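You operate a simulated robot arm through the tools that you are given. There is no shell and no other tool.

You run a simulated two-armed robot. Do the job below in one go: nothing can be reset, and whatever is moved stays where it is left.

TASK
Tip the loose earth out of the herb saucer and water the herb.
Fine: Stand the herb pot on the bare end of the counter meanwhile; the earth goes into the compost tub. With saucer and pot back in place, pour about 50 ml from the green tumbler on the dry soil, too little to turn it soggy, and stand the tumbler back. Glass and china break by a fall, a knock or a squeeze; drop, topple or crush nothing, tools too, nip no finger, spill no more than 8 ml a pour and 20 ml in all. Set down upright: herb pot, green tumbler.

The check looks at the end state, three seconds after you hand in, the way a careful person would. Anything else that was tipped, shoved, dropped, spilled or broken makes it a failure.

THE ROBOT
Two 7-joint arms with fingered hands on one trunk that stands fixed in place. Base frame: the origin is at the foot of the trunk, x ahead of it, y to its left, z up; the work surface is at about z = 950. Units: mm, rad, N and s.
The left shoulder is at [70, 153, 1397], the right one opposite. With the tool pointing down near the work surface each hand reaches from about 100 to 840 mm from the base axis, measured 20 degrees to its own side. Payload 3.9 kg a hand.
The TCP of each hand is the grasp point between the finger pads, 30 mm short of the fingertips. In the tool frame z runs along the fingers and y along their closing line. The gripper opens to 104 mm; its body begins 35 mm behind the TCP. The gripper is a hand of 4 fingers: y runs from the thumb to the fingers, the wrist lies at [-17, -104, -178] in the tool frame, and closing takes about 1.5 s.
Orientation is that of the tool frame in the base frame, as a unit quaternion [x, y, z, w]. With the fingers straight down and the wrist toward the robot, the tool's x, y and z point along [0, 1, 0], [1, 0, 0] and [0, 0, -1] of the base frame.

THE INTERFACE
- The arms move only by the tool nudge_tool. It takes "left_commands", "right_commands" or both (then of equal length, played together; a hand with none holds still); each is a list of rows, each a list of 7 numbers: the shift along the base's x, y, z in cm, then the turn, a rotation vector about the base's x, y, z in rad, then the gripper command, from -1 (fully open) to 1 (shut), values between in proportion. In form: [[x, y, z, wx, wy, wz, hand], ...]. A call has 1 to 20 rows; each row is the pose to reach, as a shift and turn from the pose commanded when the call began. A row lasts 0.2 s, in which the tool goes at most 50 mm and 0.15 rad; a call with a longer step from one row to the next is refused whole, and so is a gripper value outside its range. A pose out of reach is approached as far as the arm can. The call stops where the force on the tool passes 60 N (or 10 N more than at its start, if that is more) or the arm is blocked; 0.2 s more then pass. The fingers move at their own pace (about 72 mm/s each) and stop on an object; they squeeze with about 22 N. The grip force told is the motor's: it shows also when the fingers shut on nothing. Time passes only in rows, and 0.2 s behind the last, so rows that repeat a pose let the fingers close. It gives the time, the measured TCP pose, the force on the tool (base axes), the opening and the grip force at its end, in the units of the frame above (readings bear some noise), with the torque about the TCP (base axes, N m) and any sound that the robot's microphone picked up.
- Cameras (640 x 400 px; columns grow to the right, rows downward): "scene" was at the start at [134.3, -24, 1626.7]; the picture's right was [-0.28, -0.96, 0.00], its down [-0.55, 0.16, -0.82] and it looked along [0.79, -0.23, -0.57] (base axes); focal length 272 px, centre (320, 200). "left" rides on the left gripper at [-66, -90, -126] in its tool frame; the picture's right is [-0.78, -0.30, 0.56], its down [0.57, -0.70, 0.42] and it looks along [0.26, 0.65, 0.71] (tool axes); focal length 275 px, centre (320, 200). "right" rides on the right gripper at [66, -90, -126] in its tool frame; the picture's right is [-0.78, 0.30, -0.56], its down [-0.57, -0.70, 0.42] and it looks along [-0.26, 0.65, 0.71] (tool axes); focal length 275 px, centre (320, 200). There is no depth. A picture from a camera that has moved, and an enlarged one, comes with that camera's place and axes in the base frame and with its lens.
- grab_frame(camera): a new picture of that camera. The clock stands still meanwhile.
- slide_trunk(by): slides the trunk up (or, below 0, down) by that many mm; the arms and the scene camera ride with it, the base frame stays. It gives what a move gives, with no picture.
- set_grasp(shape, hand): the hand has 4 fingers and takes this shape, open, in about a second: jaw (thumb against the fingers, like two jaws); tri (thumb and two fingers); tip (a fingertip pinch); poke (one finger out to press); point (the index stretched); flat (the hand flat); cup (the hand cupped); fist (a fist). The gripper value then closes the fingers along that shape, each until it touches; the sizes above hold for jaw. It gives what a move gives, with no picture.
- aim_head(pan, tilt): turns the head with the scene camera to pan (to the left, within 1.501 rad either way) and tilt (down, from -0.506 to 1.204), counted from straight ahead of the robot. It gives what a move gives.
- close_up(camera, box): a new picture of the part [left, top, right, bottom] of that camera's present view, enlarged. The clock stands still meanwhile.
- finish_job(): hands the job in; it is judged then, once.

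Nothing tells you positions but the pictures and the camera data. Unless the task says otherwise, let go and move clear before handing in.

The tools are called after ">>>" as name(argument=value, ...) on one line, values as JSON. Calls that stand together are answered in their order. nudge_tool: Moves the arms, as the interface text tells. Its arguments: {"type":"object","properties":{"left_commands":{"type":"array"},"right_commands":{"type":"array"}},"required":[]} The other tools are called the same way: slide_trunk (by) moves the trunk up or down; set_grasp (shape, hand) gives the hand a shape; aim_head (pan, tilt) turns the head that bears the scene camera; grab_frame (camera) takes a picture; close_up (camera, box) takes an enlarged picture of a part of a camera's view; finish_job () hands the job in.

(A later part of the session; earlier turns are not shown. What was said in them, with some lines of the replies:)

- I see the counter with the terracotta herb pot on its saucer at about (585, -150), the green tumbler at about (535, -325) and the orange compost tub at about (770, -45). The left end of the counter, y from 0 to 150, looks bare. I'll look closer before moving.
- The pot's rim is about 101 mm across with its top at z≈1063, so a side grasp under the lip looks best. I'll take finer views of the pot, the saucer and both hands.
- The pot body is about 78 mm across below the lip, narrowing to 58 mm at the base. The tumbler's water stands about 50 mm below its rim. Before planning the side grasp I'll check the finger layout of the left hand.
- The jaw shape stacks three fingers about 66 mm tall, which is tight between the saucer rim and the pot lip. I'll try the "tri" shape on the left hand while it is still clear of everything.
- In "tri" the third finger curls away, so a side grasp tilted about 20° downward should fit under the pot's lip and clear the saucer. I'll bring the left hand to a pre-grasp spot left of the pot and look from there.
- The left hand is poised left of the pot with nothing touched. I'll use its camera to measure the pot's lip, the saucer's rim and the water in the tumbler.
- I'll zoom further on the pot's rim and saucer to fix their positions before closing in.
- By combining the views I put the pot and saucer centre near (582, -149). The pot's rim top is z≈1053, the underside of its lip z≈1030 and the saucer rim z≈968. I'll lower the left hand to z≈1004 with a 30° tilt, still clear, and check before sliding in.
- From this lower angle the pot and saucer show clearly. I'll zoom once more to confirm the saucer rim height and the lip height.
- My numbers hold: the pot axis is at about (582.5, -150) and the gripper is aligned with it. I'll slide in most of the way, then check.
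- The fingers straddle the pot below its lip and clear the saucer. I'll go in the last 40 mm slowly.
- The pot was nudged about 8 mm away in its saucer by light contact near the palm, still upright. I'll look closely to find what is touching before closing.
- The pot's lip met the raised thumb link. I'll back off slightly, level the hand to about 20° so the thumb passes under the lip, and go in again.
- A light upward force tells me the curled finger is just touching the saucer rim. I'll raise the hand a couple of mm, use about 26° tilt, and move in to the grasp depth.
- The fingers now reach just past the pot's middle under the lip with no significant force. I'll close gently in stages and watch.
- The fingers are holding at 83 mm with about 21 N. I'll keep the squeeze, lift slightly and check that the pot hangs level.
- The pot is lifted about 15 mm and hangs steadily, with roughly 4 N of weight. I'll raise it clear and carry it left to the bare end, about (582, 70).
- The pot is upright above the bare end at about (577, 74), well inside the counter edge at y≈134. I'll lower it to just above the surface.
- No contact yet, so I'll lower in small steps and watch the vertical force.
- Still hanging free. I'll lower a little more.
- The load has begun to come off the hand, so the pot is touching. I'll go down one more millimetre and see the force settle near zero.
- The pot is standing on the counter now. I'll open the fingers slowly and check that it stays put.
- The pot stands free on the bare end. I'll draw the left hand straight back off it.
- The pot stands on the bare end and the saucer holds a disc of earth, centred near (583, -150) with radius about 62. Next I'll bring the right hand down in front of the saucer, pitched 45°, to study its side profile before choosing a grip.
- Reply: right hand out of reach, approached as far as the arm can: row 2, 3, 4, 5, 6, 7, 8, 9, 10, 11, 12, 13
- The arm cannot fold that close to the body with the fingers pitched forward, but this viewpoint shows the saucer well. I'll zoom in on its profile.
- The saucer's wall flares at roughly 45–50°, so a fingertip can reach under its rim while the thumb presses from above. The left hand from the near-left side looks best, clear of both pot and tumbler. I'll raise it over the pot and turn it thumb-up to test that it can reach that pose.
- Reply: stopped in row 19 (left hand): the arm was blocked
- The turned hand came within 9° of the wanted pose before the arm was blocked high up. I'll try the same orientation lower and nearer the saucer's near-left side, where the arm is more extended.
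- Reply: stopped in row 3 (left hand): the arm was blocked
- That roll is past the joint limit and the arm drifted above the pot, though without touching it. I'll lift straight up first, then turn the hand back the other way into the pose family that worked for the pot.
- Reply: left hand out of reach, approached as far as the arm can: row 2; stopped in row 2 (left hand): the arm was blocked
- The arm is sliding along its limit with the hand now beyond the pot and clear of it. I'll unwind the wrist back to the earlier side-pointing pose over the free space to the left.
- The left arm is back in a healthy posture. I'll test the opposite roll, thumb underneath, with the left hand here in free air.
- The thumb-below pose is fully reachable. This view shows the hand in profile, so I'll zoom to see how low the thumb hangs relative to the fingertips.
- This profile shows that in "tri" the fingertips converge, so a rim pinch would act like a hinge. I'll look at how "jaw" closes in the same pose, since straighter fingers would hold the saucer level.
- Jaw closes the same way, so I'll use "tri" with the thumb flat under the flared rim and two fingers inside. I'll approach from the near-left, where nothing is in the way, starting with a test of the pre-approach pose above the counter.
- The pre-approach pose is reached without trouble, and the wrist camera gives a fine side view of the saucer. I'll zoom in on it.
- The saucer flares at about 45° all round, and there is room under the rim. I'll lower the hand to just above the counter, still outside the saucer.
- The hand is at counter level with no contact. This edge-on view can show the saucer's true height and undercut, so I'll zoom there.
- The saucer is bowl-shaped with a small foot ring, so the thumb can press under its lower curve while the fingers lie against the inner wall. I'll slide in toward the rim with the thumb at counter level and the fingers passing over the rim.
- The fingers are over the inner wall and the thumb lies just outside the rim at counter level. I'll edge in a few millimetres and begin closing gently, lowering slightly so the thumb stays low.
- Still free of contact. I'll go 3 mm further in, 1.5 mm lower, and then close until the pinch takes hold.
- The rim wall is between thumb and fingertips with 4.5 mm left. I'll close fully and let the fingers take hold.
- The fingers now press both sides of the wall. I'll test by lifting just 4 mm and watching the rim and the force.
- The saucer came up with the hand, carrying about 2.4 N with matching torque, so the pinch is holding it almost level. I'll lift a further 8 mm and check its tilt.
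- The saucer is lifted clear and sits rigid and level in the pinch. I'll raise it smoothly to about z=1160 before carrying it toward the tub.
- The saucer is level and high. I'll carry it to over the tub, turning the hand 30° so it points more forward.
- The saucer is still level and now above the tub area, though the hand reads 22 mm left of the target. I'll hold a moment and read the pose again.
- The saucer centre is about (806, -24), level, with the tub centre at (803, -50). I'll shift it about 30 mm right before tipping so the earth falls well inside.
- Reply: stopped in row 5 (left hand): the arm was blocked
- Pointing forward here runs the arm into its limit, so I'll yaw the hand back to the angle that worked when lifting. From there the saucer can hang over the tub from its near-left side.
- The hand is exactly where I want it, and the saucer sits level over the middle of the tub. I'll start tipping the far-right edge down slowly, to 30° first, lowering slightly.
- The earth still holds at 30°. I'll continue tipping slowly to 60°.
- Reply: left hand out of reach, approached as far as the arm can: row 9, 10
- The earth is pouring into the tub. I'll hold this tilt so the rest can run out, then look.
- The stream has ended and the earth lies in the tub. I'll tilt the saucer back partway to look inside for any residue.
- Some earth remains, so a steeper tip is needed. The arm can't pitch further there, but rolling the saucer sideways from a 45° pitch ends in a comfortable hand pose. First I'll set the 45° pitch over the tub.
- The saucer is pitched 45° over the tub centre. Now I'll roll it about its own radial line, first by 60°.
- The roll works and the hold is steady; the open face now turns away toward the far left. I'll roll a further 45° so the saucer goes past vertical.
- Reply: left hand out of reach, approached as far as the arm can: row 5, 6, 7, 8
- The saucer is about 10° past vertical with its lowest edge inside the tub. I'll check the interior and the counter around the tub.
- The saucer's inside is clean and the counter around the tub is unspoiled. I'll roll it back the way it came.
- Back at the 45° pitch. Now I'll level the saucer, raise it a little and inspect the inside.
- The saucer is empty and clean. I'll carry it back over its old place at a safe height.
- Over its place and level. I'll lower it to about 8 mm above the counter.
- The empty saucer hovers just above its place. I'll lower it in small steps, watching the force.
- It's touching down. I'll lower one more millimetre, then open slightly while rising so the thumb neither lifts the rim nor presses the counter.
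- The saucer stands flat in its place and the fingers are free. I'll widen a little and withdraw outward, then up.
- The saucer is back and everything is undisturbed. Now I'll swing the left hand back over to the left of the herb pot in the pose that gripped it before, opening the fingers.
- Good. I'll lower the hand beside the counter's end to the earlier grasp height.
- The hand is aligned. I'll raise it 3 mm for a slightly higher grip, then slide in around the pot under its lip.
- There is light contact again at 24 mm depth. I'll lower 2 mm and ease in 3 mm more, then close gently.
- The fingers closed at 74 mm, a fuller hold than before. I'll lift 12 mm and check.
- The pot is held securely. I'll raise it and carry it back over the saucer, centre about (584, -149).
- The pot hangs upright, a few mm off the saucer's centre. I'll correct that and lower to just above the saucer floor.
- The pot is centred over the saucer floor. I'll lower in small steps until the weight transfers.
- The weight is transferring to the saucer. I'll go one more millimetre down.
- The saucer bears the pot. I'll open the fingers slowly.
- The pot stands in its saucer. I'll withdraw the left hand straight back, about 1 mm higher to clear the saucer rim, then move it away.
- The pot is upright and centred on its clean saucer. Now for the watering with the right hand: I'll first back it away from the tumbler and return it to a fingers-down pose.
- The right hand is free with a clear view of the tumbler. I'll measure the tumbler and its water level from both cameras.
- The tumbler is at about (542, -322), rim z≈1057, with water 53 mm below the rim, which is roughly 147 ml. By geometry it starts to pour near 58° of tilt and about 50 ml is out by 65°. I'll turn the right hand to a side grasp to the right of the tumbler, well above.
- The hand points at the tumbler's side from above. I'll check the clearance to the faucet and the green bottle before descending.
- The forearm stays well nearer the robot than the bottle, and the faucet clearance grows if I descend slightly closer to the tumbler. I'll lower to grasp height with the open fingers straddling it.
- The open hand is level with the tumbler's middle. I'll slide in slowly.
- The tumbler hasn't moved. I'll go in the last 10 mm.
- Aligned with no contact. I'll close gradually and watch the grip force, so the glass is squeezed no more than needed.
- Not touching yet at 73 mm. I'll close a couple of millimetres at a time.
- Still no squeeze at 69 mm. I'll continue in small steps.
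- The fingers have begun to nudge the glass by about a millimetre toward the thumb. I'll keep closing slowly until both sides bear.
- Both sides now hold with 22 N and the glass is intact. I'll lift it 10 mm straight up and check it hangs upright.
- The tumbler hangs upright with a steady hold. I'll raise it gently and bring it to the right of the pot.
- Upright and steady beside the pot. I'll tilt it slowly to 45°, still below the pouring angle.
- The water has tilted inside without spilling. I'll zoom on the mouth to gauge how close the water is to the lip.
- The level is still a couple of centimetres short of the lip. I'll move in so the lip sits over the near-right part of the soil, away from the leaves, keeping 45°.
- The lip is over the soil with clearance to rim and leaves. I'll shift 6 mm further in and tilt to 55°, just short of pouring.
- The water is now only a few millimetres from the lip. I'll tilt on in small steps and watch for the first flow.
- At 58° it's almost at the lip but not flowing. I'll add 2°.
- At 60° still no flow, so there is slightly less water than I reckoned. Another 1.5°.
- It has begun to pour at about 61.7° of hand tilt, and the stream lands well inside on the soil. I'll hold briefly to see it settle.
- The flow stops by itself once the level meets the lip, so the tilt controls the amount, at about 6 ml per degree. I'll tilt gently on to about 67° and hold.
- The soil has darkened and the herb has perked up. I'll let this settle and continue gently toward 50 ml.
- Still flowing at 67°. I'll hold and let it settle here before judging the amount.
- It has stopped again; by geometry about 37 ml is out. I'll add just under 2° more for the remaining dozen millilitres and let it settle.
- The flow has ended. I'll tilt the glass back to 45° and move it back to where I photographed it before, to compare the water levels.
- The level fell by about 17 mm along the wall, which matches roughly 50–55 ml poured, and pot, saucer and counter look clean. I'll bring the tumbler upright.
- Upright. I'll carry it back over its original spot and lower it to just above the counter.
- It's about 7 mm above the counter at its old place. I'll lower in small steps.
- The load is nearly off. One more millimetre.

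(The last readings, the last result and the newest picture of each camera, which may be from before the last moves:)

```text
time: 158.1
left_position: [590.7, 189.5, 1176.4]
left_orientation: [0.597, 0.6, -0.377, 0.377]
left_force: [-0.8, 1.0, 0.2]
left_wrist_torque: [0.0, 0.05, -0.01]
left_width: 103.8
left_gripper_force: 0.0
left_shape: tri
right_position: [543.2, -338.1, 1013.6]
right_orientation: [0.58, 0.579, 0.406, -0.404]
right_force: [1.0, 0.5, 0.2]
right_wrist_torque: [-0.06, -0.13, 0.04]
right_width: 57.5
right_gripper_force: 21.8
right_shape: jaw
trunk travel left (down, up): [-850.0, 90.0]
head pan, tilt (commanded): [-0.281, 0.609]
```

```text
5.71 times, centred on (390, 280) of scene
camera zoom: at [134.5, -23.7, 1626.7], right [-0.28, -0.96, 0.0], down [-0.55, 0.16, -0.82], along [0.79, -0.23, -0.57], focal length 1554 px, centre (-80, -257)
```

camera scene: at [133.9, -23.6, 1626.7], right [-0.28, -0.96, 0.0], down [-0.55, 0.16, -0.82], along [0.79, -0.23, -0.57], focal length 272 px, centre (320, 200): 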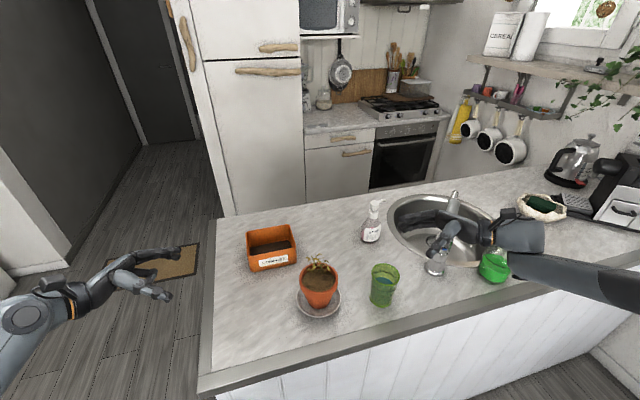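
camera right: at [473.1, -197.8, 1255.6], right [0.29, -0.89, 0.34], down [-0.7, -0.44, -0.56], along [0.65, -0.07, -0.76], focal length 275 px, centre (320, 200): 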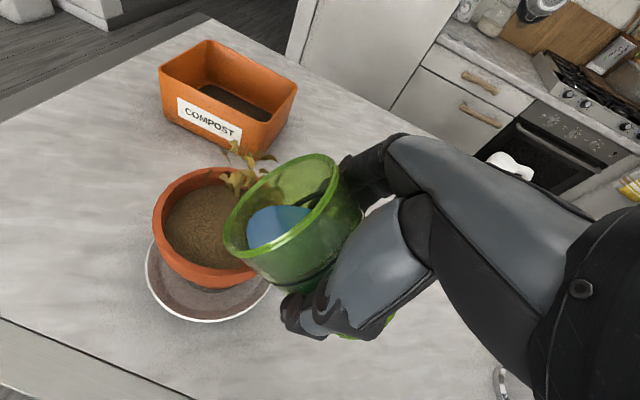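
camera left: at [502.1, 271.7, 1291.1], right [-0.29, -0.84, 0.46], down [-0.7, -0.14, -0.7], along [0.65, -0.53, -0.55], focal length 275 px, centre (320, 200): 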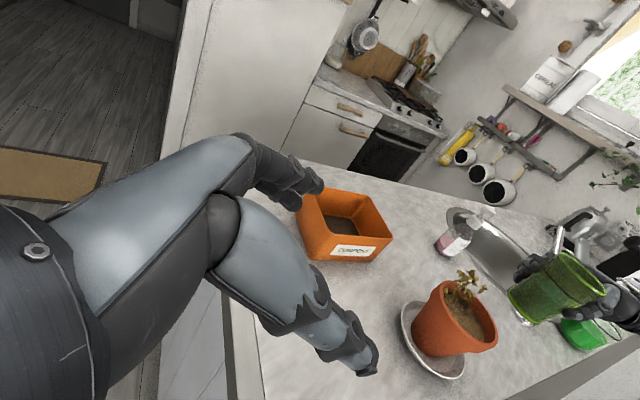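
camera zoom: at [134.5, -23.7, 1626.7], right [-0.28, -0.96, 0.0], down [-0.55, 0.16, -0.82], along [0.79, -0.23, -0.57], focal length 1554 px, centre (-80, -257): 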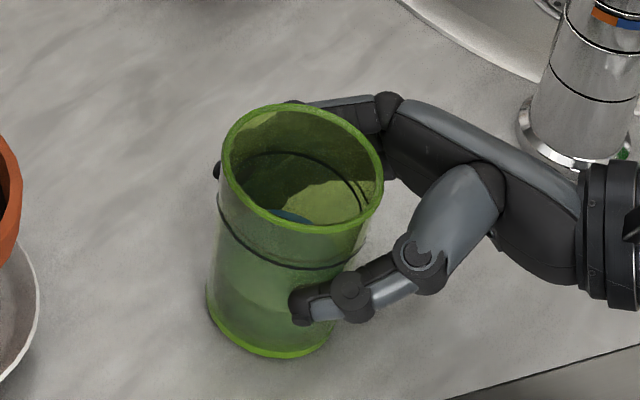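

The tumbler rests on the counter. I'll press down no further and open the fingers slowly.

>>> nudge_tool(right_commands=[[0, 0, -0.03, 0, 0, 0, -0.14], [0, 0, -0.03, 0, 0, 0, -0.18], [0, 0, -0.03, 0, 0, 0, -0.22], [0, 0, -0.03, 0, 0, 0, -0.26], [0, 0, -0.03, 0, 0, 0, -0.3], [0, 0, -0.03, 0, 0, 0, -0.3]])

>>> close_up(camera="scene", box=[350, 245, 430, 315])

```text
time: 159.5
left_position: [590.4, 187.5, 1176.8]
left_orientation: [0.598, 0.599, -0.377, 0.377]
left_force: [0.0, 0.8, -0.2]
left_wrist_torque: [-0.02, 0.02, 0.02]
left_width: 104.0
left_gripper_force: 0.1
left_shape: tri
right_position: [543.1, -337.3, 1010.9]
right_orientation: [0.581, 0.579, 0.405, -0.405]
right_force: [0.8, 0.7, 0.6]
right_wrist_torque: [-0.01, -0.03, -0.02]
right_width: 67.3
right_gripper_force: 0.0
right_shape: jaw
trunk travel left (down, up): [-850.0, 90.0]
head pan, tilt (commanded): [-0.281, 0.609]
```

```text
5.71 times, centred on (390, 280) of scene
camera zoom: at [134.2, -23.8, 1626.7], right [-0.28, -0.96, 0.0], down [-0.55, 0.16, -0.82], along [0.79, -0.23, -0.57], focal length 1554 px, centre (-80, -257)
```

zoom: 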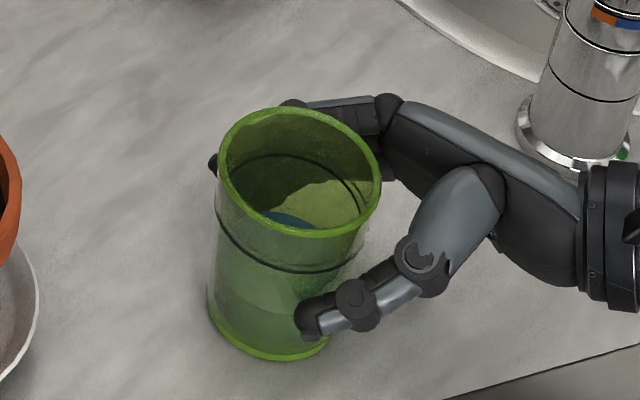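

The tumbler stands upright on its old spot. I'll open fully and draw the hand back.

>>> nudge_tool(right_commands=[[0, 0, 0, 0, 0, 0, -0.4], [0, 0, 0, 0, 0, 0, -0.6], [0, 0, 0, 0, 0, 0, -0.8], [0, 0, 0, 0, 0, 0, -1], [0, 0, 0, 0, 0, 0, -1], [0, -0.5, 0, 0, 0, 0, -1], [0, -1.3, 0, 0, 0, 0, -1], [0, -2.4, 0, 0, 0, 0, -1], [0, -3.6, 0, 0, 0, 0, -1], [0, -4.6, 0, 0, 0, 0, -1], [0, -4.6, 0, 0, 0, 0, -1]])

>>> close_up(camera="scene", box=[340, 230, 500, 330])

```text
time: 161.9
left_position: [590.5, 188.3, 1176.9]
left_orientation: [0.597, 0.599, -0.377, 0.377]
left_force: [-0.7, -0.1, 0.4]
left_wrist_torque: [-0.02, 0.01, -0.01]
left_width: 103.8
left_gripper_force: 0.0
left_shape: tri
right_position: [542.9, -383.5, 1010.5]
right_orientation: [0.58, 0.58, 0.405, -0.405]
right_force: [0.7, -0.1, -0.4]
right_wrist_torque: [0.01, 0.01, 0.01]
right_width: 103.6
right_gripper_force: 0.0
right_shape: jaw
trunk travel left (down, up): [-850.0, 90.0]
head pan, tilt (commanded): [-0.281, 0.609]
```

```text
4.00 times, centred on (420, 280) of scene
camera zoom: at [134.2, -23.8, 1626.7], right [-0.28, -0.96, 0.0], down [-0.55, 0.16, -0.82], along [0.79, -0.23, -0.57], focal length 1088 px, centre (-80, -120)
```

zoom: 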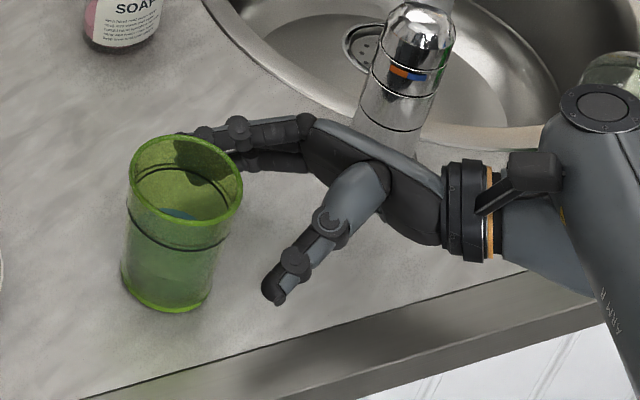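

Clear of the glass. I'll raise the right hand straight up and back away.

>>> nudge_tool(right_commands=[[0, -0.3, 1, 0, 0, 0, -1], [0, -0.6, 3, 0, 0, 0, -1], [0, -0.8, 6, 0, 0, 0, -1], [0, -1, 9, 0, 0, 0, -1], [0, -1.2, 12, 0, 0, 0, -1], [0, -1.4, 15, 0, 0, 0, -1], [-1, -1.6, 18, 0, 0, 0, -1], [-2.5, -1.8, 20.5, 0, 0, 0, -1], [-4, -2, 22, 0, 0, 0, -1], [-4, -2, 22, 0, 0, 0, -1]])

>>> grab_frame(camera="scene")

>>> close_up(camera="scene", box=[260, 240, 420, 340])

>>> close_up(camera="scene", box=[200, 200, 360, 300])

>>> grab_frame(camera="left")

```text
time: 164.1
left_position: [590.6, 187.7, 1178.1]
left_orientation: [0.597, 0.599, -0.378, 0.377]
left_force: [-0.4, 0.9, 0.1]
left_wrist_torque: [0.0, -0.01, -0.02]
left_width: 103.4
left_gripper_force: 0.1
left_shape: tri
right_position: [503.9, -405.3, 1232.2]
right_orientation: [0.58, 0.579, 0.405, -0.405]
right_force: [-0.8, -0.9, 0.4]
right_wrist_torque: [-0.01, 0.0, 0.0]
right_width: 103.8
right_gripper_force: 0.0
right_shape: jaw
trunk travel left (down, up): [-850.0, 90.0]
head pan, tilt (commanded): [-0.281, 0.609]
```

```text
taken
camera scene: at [134.6, -24.0, 1626.6], right [-0.28, -0.96, 0.0], down [-0.55, 0.16, -0.82], along [0.79, -0.23, -0.57], focal length 272 px, centre (320, 200)
```

scene: 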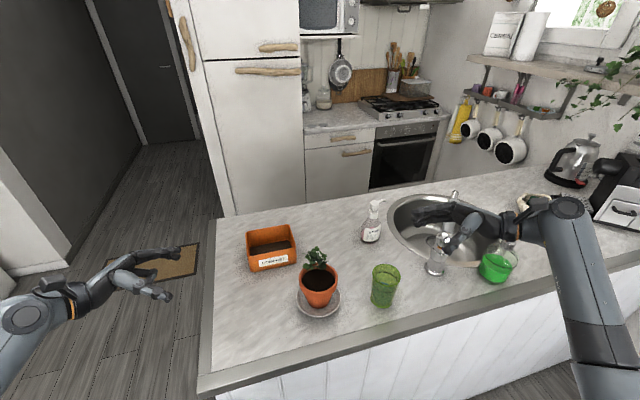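

```text
4.00 times, centred on (340, 290) of scene
camera zoom: at [134.6, -24.0, 1626.6], right [-0.28, -0.96, 0.0], down [-0.55, 0.16, -0.82], along [0.79, -0.23, -0.57], focal length 1088 px, centre (240, -160)
```

zoom: 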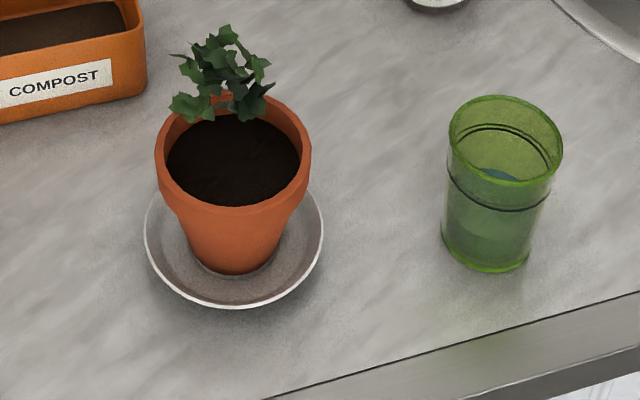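

```text
4.00 times, centred on (280, 250) of scene
camera zoom: at [134.6, -24.0, 1626.6], right [-0.28, -0.96, 0.0], down [-0.55, 0.16, -0.82], along [0.79, -0.23, -0.57], focal length 1088 px, centre (480, 0)
```

zoom: 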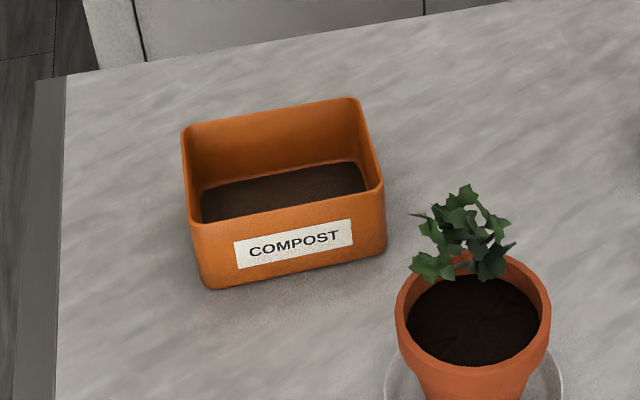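

```text
taken
camera left: at [502.0, 271.9, 1291.1], right [-0.29, -0.84, 0.46], down [-0.7, -0.14, -0.7], along [0.65, -0.53, -0.55], focal length 275 px, centre (320, 200)
```

left: 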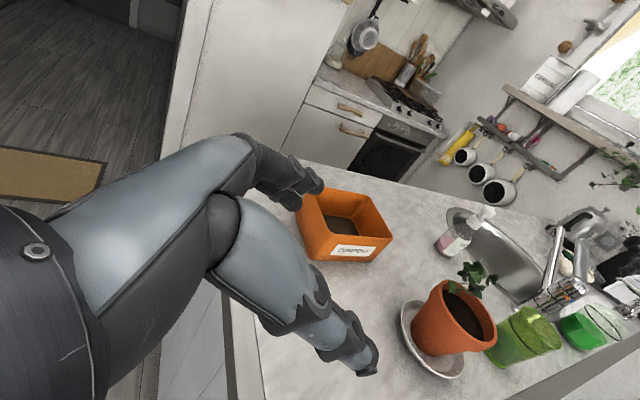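

All is in place. I'll compare the tumbler's water line with the first view as a last check on the amount poured.

>>> close_up(camera="scene", box=[360, 255, 424, 310])

>>> grab_frame(camera="right")

```text
7.27 times, centred on (392, 282) of scene
camera zoom: at [134.6, -24.0, 1626.6], right [-0.28, -0.96, 0.0], down [-0.55, 0.16, -0.82], along [0.79, -0.23, -0.57], focal length 1978 px, centre (-204, -400)
```

zoom: 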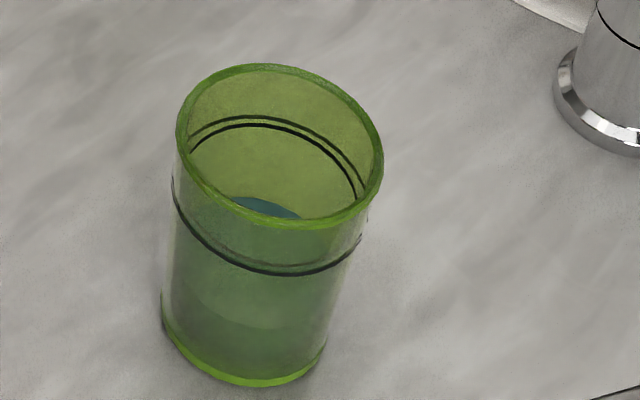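

```text
taken
camera right: at [414.2, -500.0, 1337.6], right [0.29, -0.79, -0.54], down [-0.7, 0.2, -0.68], along [0.65, 0.58, -0.49], focal length 275 px, centre (320, 200)
```

right: 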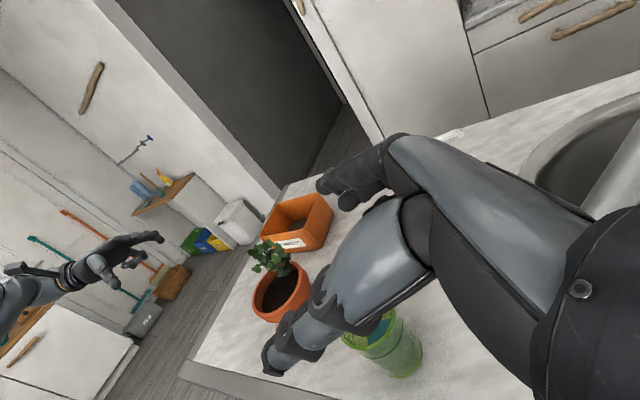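

The water dropped about 14–15 mm in the tumbler, which is 45–50 ml. The herb has perked up on dark but not soggy soil. The earth is in the tub, and saucer, pot and tumbler stand upright in their places. Nothing has spilled and both hands are clear, so I'm handing in.

>>> finish_job()

```text
The job is handed in.
```

I tipped the loose earth from the saucer into the compost tub, watered the herb and put everything back. The job is handed in, but I haven't seen a result from the check.

- **Pot and saucer:** The pot stood on the bare left end of the counter while I emptied the saucer. Both are back within about 4 mm of where they started, with the pot upright on the saucer.
- **Earth:** The saucer looked clean inside afterwards, and I saw no earth on the counter around the tub.
- **Water:** I poured about 45–50 ml, judging by a 14–15 mm drop in the tumbler. The soil darkened without looking soggy and the leaves turned green. I saw no water spilled.
- **Tumbler:** It is upright within about 3 mm of its old spot.
- **Along the way:** The left hand slid the pot about 9 mm in its saucer while getting hold of it, and touched the saucer rim lightly once. Nothing toppled or broke.
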